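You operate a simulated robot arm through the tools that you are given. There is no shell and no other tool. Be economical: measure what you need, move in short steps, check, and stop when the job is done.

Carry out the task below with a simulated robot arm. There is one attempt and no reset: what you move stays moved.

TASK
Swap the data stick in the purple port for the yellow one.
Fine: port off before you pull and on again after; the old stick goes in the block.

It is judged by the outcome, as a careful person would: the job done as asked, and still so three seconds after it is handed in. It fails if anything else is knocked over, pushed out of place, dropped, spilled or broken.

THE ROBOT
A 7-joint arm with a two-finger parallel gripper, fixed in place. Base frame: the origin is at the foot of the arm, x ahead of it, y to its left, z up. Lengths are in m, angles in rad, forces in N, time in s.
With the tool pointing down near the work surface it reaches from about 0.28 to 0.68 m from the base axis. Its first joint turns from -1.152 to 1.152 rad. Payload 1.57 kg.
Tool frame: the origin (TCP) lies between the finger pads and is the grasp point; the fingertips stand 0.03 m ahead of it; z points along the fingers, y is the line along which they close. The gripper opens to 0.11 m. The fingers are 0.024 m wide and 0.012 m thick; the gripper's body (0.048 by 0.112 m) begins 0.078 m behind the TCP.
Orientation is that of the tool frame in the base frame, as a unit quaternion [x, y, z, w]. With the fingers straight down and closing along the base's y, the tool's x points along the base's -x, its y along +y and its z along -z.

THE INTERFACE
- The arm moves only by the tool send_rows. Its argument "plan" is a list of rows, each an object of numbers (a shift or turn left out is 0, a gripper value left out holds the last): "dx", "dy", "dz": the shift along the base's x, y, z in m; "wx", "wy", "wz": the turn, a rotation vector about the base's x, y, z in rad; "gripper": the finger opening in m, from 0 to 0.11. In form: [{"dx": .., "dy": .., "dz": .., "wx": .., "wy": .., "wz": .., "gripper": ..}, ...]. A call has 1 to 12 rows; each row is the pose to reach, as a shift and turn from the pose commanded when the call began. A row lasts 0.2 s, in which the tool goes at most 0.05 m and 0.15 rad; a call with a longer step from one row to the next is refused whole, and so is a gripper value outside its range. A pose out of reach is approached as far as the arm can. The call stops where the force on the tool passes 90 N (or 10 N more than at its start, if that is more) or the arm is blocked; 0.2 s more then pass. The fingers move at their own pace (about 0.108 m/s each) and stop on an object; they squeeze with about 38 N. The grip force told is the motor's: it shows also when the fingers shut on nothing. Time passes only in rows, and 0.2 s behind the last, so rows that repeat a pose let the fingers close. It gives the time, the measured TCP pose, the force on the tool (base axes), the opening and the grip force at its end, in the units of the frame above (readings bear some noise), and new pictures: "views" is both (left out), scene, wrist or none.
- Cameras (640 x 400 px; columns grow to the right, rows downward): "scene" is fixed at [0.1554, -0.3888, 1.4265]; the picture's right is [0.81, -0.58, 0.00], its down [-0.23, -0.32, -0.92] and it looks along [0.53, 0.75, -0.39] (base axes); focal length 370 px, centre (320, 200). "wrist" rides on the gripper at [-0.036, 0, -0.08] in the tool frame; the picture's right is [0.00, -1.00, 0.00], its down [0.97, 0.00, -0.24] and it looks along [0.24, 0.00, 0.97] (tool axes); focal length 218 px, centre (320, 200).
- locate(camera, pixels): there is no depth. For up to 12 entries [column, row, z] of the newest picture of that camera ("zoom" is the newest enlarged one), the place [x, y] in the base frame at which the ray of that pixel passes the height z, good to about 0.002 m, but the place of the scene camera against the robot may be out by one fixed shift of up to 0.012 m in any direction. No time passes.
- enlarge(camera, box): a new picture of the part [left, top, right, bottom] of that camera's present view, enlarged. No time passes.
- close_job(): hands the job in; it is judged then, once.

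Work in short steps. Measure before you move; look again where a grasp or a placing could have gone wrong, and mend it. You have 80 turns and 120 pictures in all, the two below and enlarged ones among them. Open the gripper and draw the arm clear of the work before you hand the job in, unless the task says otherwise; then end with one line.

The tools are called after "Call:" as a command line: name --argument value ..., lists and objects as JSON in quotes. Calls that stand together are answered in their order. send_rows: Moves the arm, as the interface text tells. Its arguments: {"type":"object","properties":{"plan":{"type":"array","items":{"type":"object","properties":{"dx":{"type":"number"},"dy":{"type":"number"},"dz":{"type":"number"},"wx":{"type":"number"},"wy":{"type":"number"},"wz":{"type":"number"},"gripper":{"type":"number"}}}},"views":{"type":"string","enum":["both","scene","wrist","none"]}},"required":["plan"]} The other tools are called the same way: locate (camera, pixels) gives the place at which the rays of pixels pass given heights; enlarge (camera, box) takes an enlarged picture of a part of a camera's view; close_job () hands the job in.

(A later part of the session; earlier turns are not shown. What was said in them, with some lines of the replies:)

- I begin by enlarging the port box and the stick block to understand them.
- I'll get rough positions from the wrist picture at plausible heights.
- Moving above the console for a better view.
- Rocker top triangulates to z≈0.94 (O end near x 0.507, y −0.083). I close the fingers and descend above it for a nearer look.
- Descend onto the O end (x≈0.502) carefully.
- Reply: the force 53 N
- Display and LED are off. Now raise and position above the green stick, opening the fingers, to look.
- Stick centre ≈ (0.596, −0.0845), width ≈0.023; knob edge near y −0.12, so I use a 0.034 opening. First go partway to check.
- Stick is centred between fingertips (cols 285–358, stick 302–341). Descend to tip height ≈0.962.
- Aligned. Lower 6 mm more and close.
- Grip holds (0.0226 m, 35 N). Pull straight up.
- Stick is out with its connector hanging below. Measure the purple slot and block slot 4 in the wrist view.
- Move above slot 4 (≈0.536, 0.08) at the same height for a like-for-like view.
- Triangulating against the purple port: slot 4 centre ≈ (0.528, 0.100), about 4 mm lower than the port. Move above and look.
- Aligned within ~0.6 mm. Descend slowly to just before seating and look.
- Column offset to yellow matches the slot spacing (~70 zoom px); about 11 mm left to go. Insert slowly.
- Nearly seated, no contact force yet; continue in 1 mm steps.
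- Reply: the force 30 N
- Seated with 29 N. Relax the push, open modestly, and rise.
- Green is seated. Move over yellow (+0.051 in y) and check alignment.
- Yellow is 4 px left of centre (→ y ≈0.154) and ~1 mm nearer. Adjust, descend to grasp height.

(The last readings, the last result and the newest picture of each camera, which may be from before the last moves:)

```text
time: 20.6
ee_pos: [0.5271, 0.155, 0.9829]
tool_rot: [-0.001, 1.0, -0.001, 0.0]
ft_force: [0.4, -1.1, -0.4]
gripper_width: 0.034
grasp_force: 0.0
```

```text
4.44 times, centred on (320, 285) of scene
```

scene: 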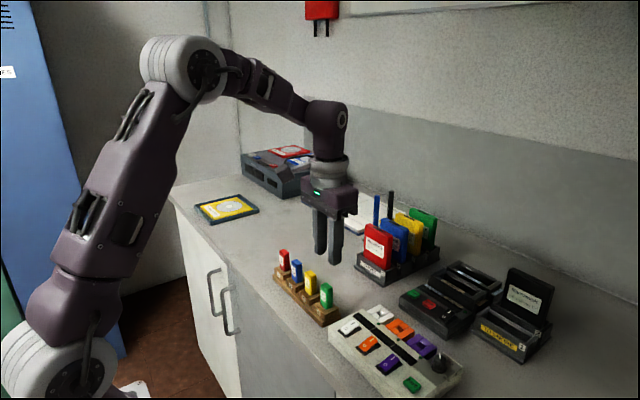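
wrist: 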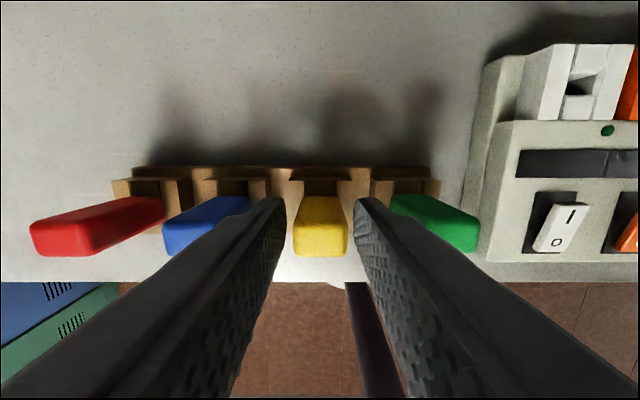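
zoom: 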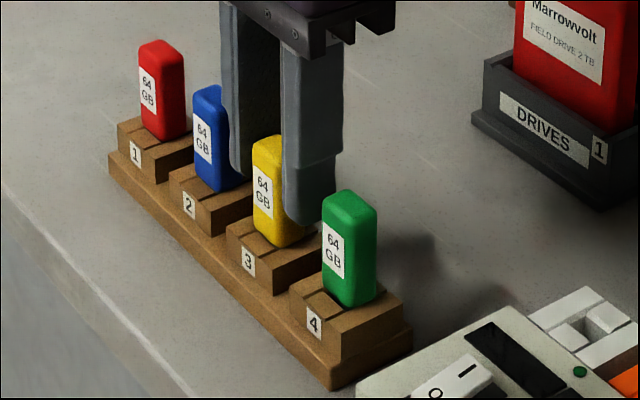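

Well centred (col 322 of 320, front edge at row 257 same as green's grasp). Close and lift.

Call:
send_rows --plan '[{"gripper": 0.015}, {"gripper": 0.0}, {"gripper": 0.0}, {"dz": 0.01}, {"dz": 0.02}, {"dz": 0.03}, {"dz": 0.06}, {"dz": 0.09}, {"dz": 0.09}]'

Call:
enlarge --camera "scene" --box '[270, 220, 370, 330]'

Call:
enlarge --camera "wrist" --box '[280, 190, 360, 265]'

```text
time: 22.6
ee_pos: [0.5265, 0.1523, 1.0733]
tool_rot: [-0.001, 1.0, 0.001, 0.001]
ft_force: [0.9, 0.6, 0.5]
gripper_width: 0.0226
grasp_force: 35.0
```

scene: 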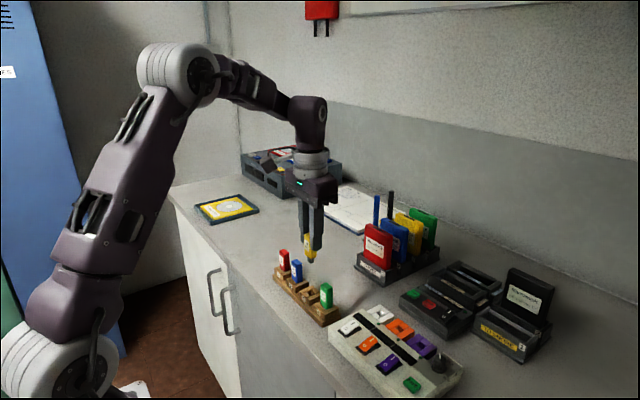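
wrist: 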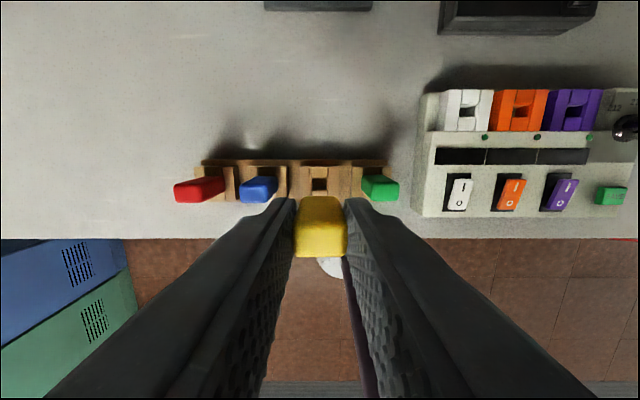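

```text
3.64 times, centred on (320, 275) of scene
```

zoom: 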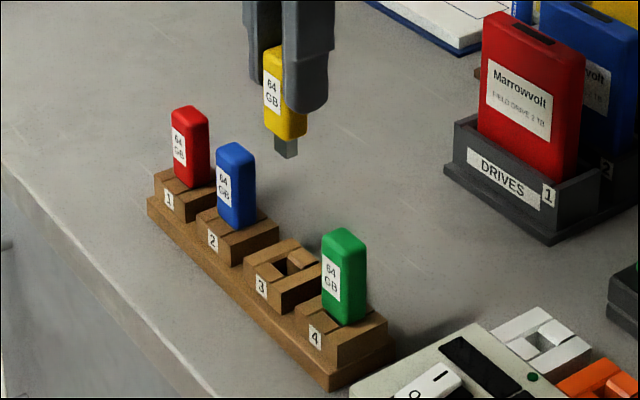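

```text
5.33 times, centred on (320, 228) of wrist
```

zoom: 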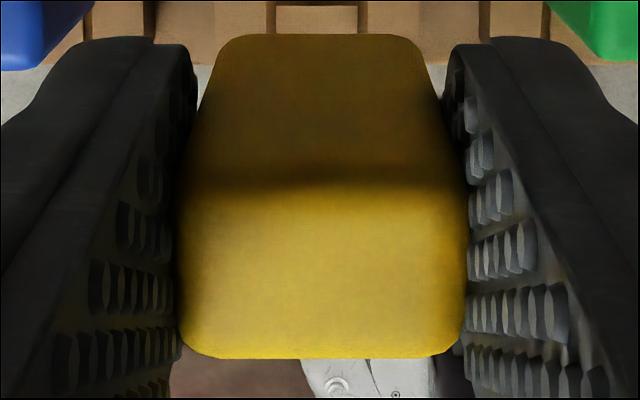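

Yellow is held upright. Carry it over to the purple port.

Call:
send_rows --plan '[{"dx": 0.01, "dy": -0.04}, {"dx": 0.02, "dy": -0.08}, {"dx": 0.035, "dy": -0.12}, {"dx": 0.05, "dy": -0.16}, {"dx": 0.062, "dy": -0.2}, {"dx": 0.0694, "dy": -0.2385}, {"dx": 0.0694, "dy": -0.2385, "dz": -0.006}, {"dx": 0.0694, "dy": -0.2385, "dz": -0.006}]' --views "wrist"

Call:
enlarge --camera "wrist" --box '[280, 155, 360, 205]'

Call:
enlarge --camera "scene" --box '[340, 240, 480, 380]'

```text
time: 24.4
ee_pos: [0.5968, -0.0863, 1.0666]
tool_rot: [0.0, 1.0, 0.0, -0.001]
ft_force: [-0.4, -0.3, -0.3]
gripper_width: 0.0225
grasp_force: 35.1
```

wrist: 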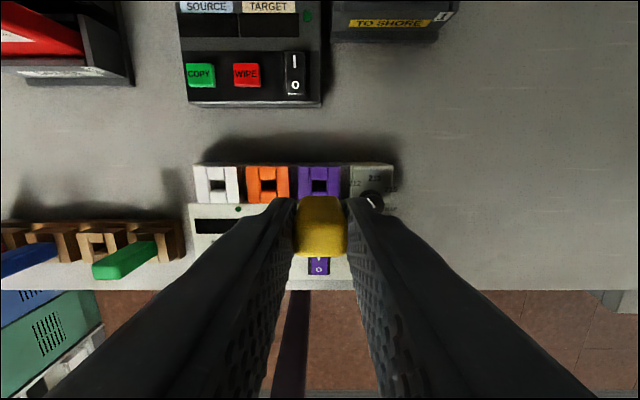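

```text
8.00 times, centred on (320, 180) of wrist
```

zoom: 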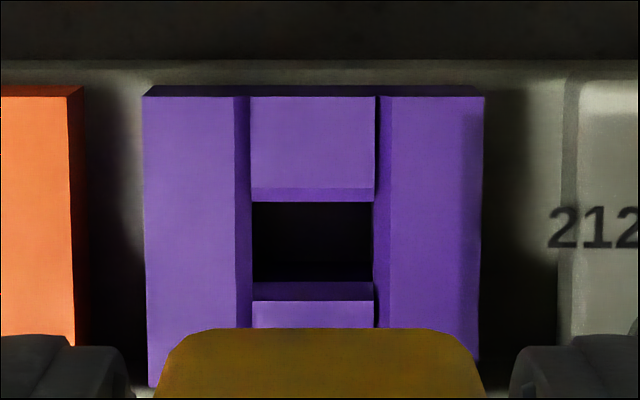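

```text
2.86 times, centred on (410, 310) of scene
```

zoom: 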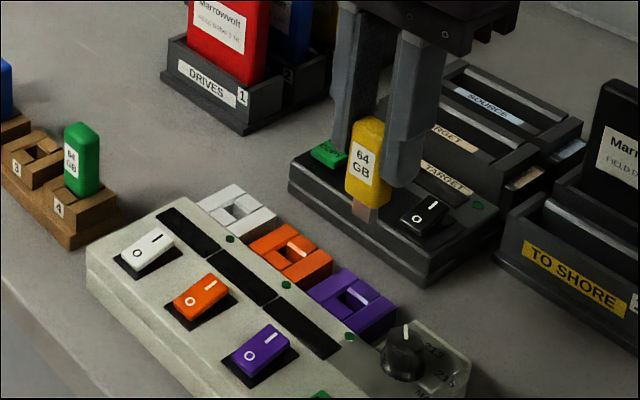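

Geometry matches the earlier purple view to within 1 mm; shift +0.8 mm in y and descend to just above the slot.

Call:
send_rows --plan '[{"dy": 0.0008, "dz": -0.03}, {"dy": 0.0008, "dz": -0.05}, {"dy": 0.0008, "dz": -0.06}, {"dy": 0.0008, "dz": -0.066}, {"dy": 0.0008, "dz": -0.07}, {"dy": 0.0008, "dz": -0.073}, {"dy": 0.0008, "dz": -0.076}, {"dy": 0.0008, "dz": -0.078}, {"dy": 0.0008, "dz": -0.078}]' --views "wrist"

Call:
enlarge --camera "scene" --box '[360, 260, 480, 380]'

```text
time: 26.4
ee_pos: [0.5959, -0.0854, 0.9882]
tool_rot: [0.0, 1.0, 0.0, 0.001]
ft_force: [0.0, 0.6, -1.2]
gripper_width: 0.0225
grasp_force: 34.8
```

wrist: 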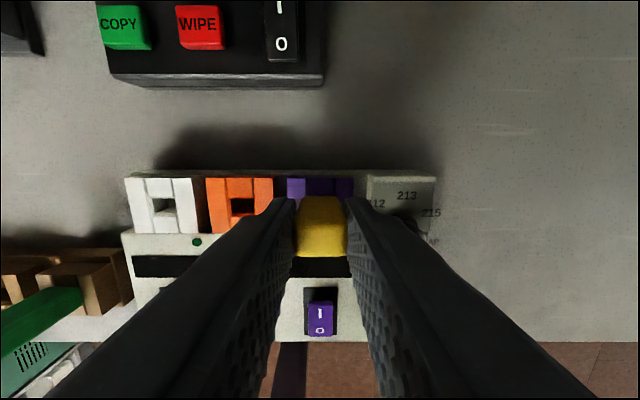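

```text
3.33 times, centred on (420, 320) of scene
```

zoom: 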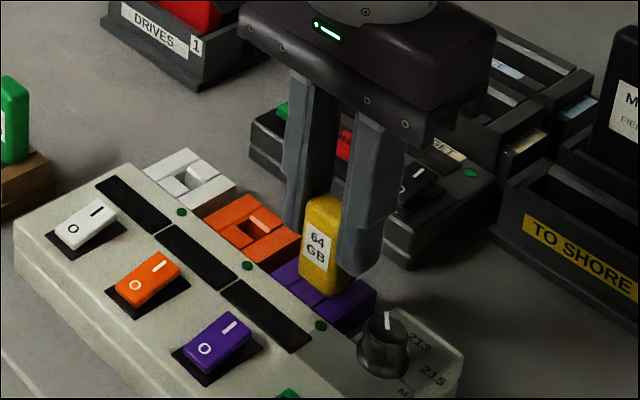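

The connector has entered freely; press the last bit down until contact force shows.

Call:
send_rows --plan '[{"dz": -0.001}, {"dz": -0.002}, {"dz": -0.003}, {"dz": -0.004}, {"dz": -0.004}]' --views "none"

Call:
enlarge --camera "scene" --box '[360, 260, 480, 380]'

```text
time: 27.6
ee_pos: [0.5979, -0.0859, 0.9865]
tool_rot: [-0.001, 1.0, -0.001, 0.002]
ft_force: [0.3, 0.6, 36.6]
gripper_width: 0.0224
grasp_force: 35.2
```

```text
3.33 times, centred on (420, 320) of scene
```

zoom: 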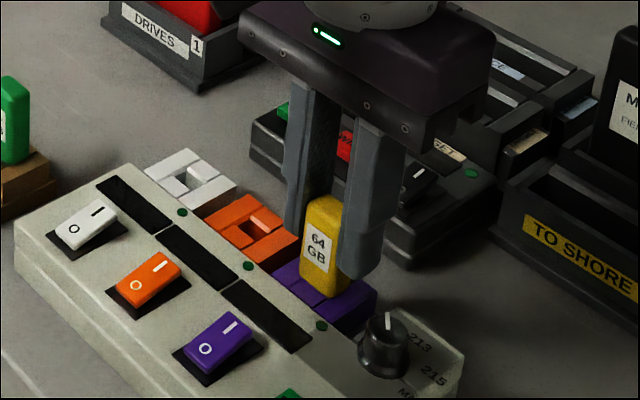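

Seated (37 N, same height as green had). Relax, release, rise.

Call:
send_rows --plan '[{"dz": 0.002}, {"dz": 0.003, "gripper": 0.034}, {"dz": 0.003}, {"dz": 0.03}, {"dz": 0.07}, {"dz": 0.09}, {"dz": 0.09}]' --views "wrist"

Call:
enlarge --camera "scene" --box '[320, 290, 480, 400]'

```text
time: 29.2
ee_pos: [0.5966, -0.0841, 1.0747]
tool_rot: [0.001, 1.0, 0.0, 0.001]
ft_force: [0.6, -0.8, 0.7]
gripper_width: 0.034
grasp_force: 0.0
```

wrist: 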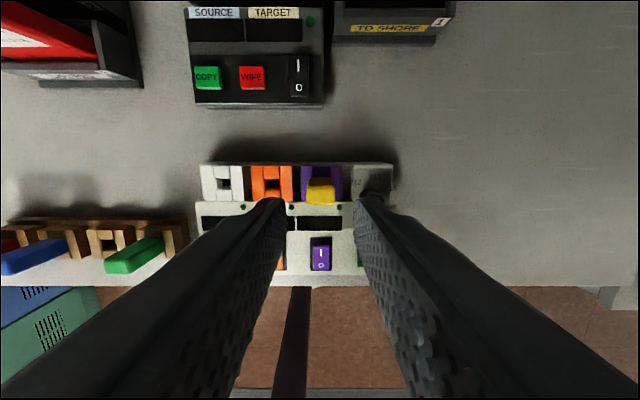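

```text
3.64 times, centred on (400, 345) of scene
```

zoom: 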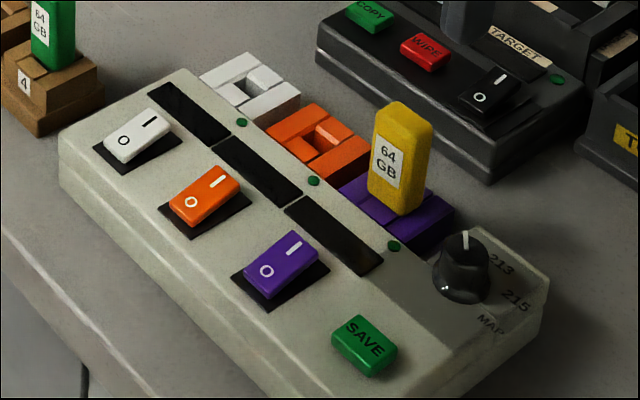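

Both seated. Close the fingers and move over the I end of the purple rocker (≈0.534, −0.085), then press.

Call:
send_rows --plan '[{"dx": -0.03, "dy": -0.001, "gripper": 0.0}, {"dx": -0.062, "dy": -0.001}, {"dx": -0.062, "dy": -0.001, "dz": -0.04}, {"dx": -0.062, "dy": -0.001, "dz": -0.075}, {"dx": -0.062, "dy": -0.001, "dz": -0.075}]' --views "wrist"

Call:
enlarge --camera "scene" --box '[340, 290, 480, 400]'

```text
time: 30.4
ee_pos: [0.5339, -0.0858, 0.9993]
tool_rot: [0.0, 1.0, 0.001, 0.0]
ft_force: [1.3, 0.6, 0.3]
gripper_width: 0.0001
grasp_force: 20.9
```

wrist: 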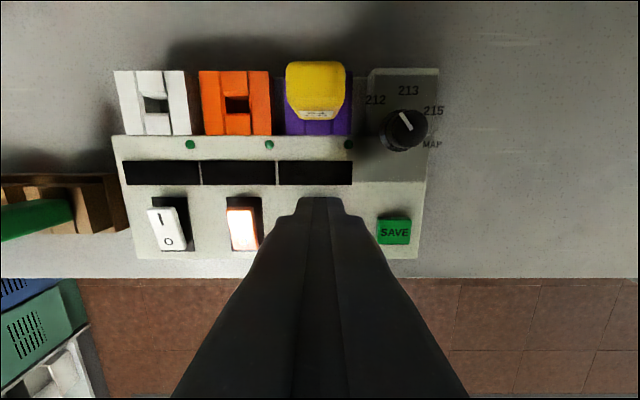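

```text
3.64 times, centred on (410, 345) of scene
```

zoom: 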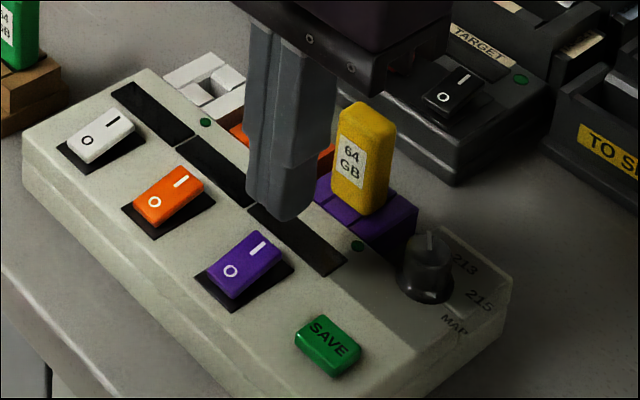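

Call:
send_rows --plan '[{"dz": -0.012}, {"dz": -0.018}, {"dz": -0.022}, {"dz": -0.026}, {"dz": -0.029}, {"dz": -0.029}]' --views "wrist"

Call:
enlarge --camera "scene" --box '[340, 290, 480, 400]'

```text
time: 31.8
ee_pos: [0.5347, -0.0861, 0.9754]
tool_rot: [0.0, 1.0, -0.001, 0.003]
ft_force: [-8.7, 7.4, 78.5]
gripper_width: 0.0
grasp_force: 21.7
```

wrist: 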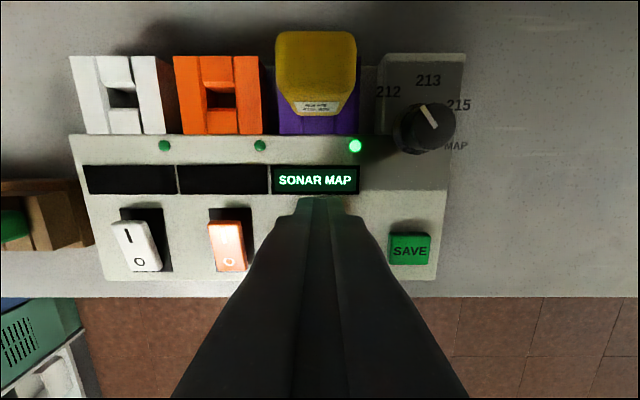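

```text
3.64 times, centred on (410, 345) of scene
```

zoom: 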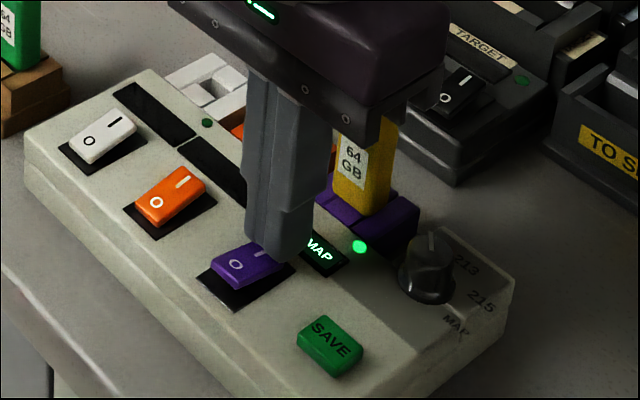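

The port is live (LED lit, display "SONAR MAP"). Raise straight up and draw back, opening the gripper.

Call:
send_rows --plan '[{"dz": 0.02}, {"dz": 0.06}, {"dz": 0.1}, {"dx": -0.02, "dz": 0.14, "gripper": 0.06}, {"dx": -0.05, "dz": 0.18}, {"dx": -0.08, "dz": 0.22}, {"dx": -0.11, "dz": 0.25}, {"dx": -0.14, "dz": 0.27}, {"dx": -0.14, "dz": 0.27}]'

Call:
enlarge --camera "scene" --box '[320, 290, 480, 400]'

Call:
enlarge --camera "scene" --box '[260, 235, 360, 335]'

```text
time: 33.8
ee_pos: [0.3934, -0.0864, 1.24]
tool_rot: [0.0, 1.0, 0.0, 0.0]
ft_force: [-1.1, 0.2, -0.5]
gripper_width: 0.0601
grasp_force: 0.0
```

scene: 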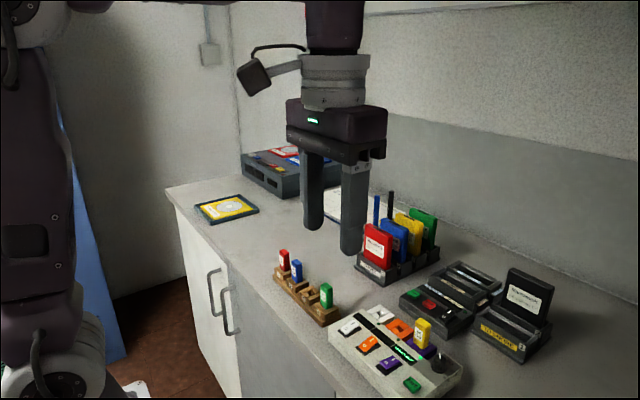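
wrist: 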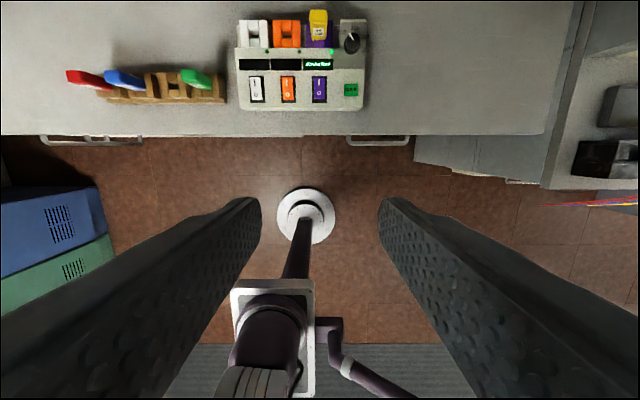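

```text
3.64 times, centred on (400, 345) of scene
```

zoom: 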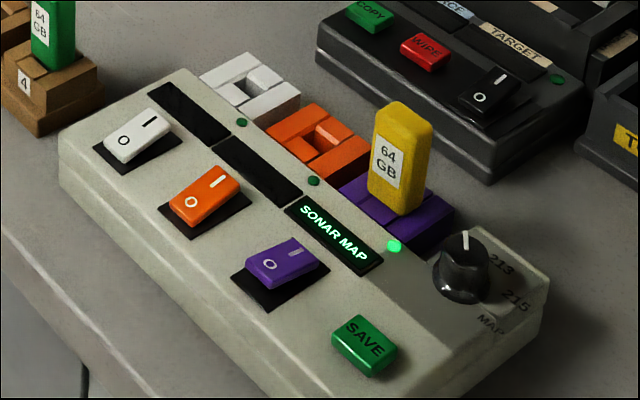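

```text
4.00 times, centred on (310, 285) of scene
```

zoom: 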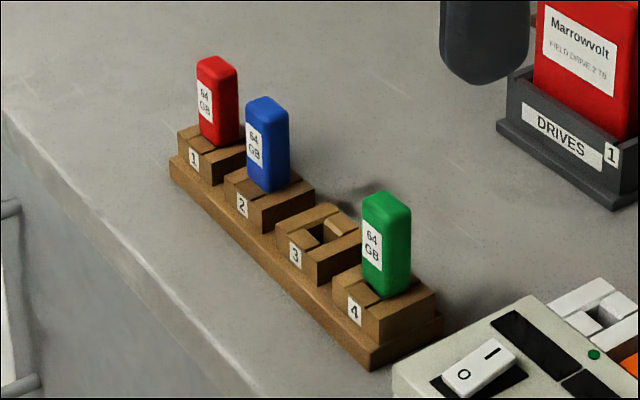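

Yellow is in the live purple port, green is in the block, and the arm is clear with the gripper open.

Call:
close_job

```text
The job is handed in.
```

The yellow stick is now in the purple port and the green one is in slot 4 of the block; I switched the port off before pulling and on again after, and its light is on with the display reading "SONAR MAP".
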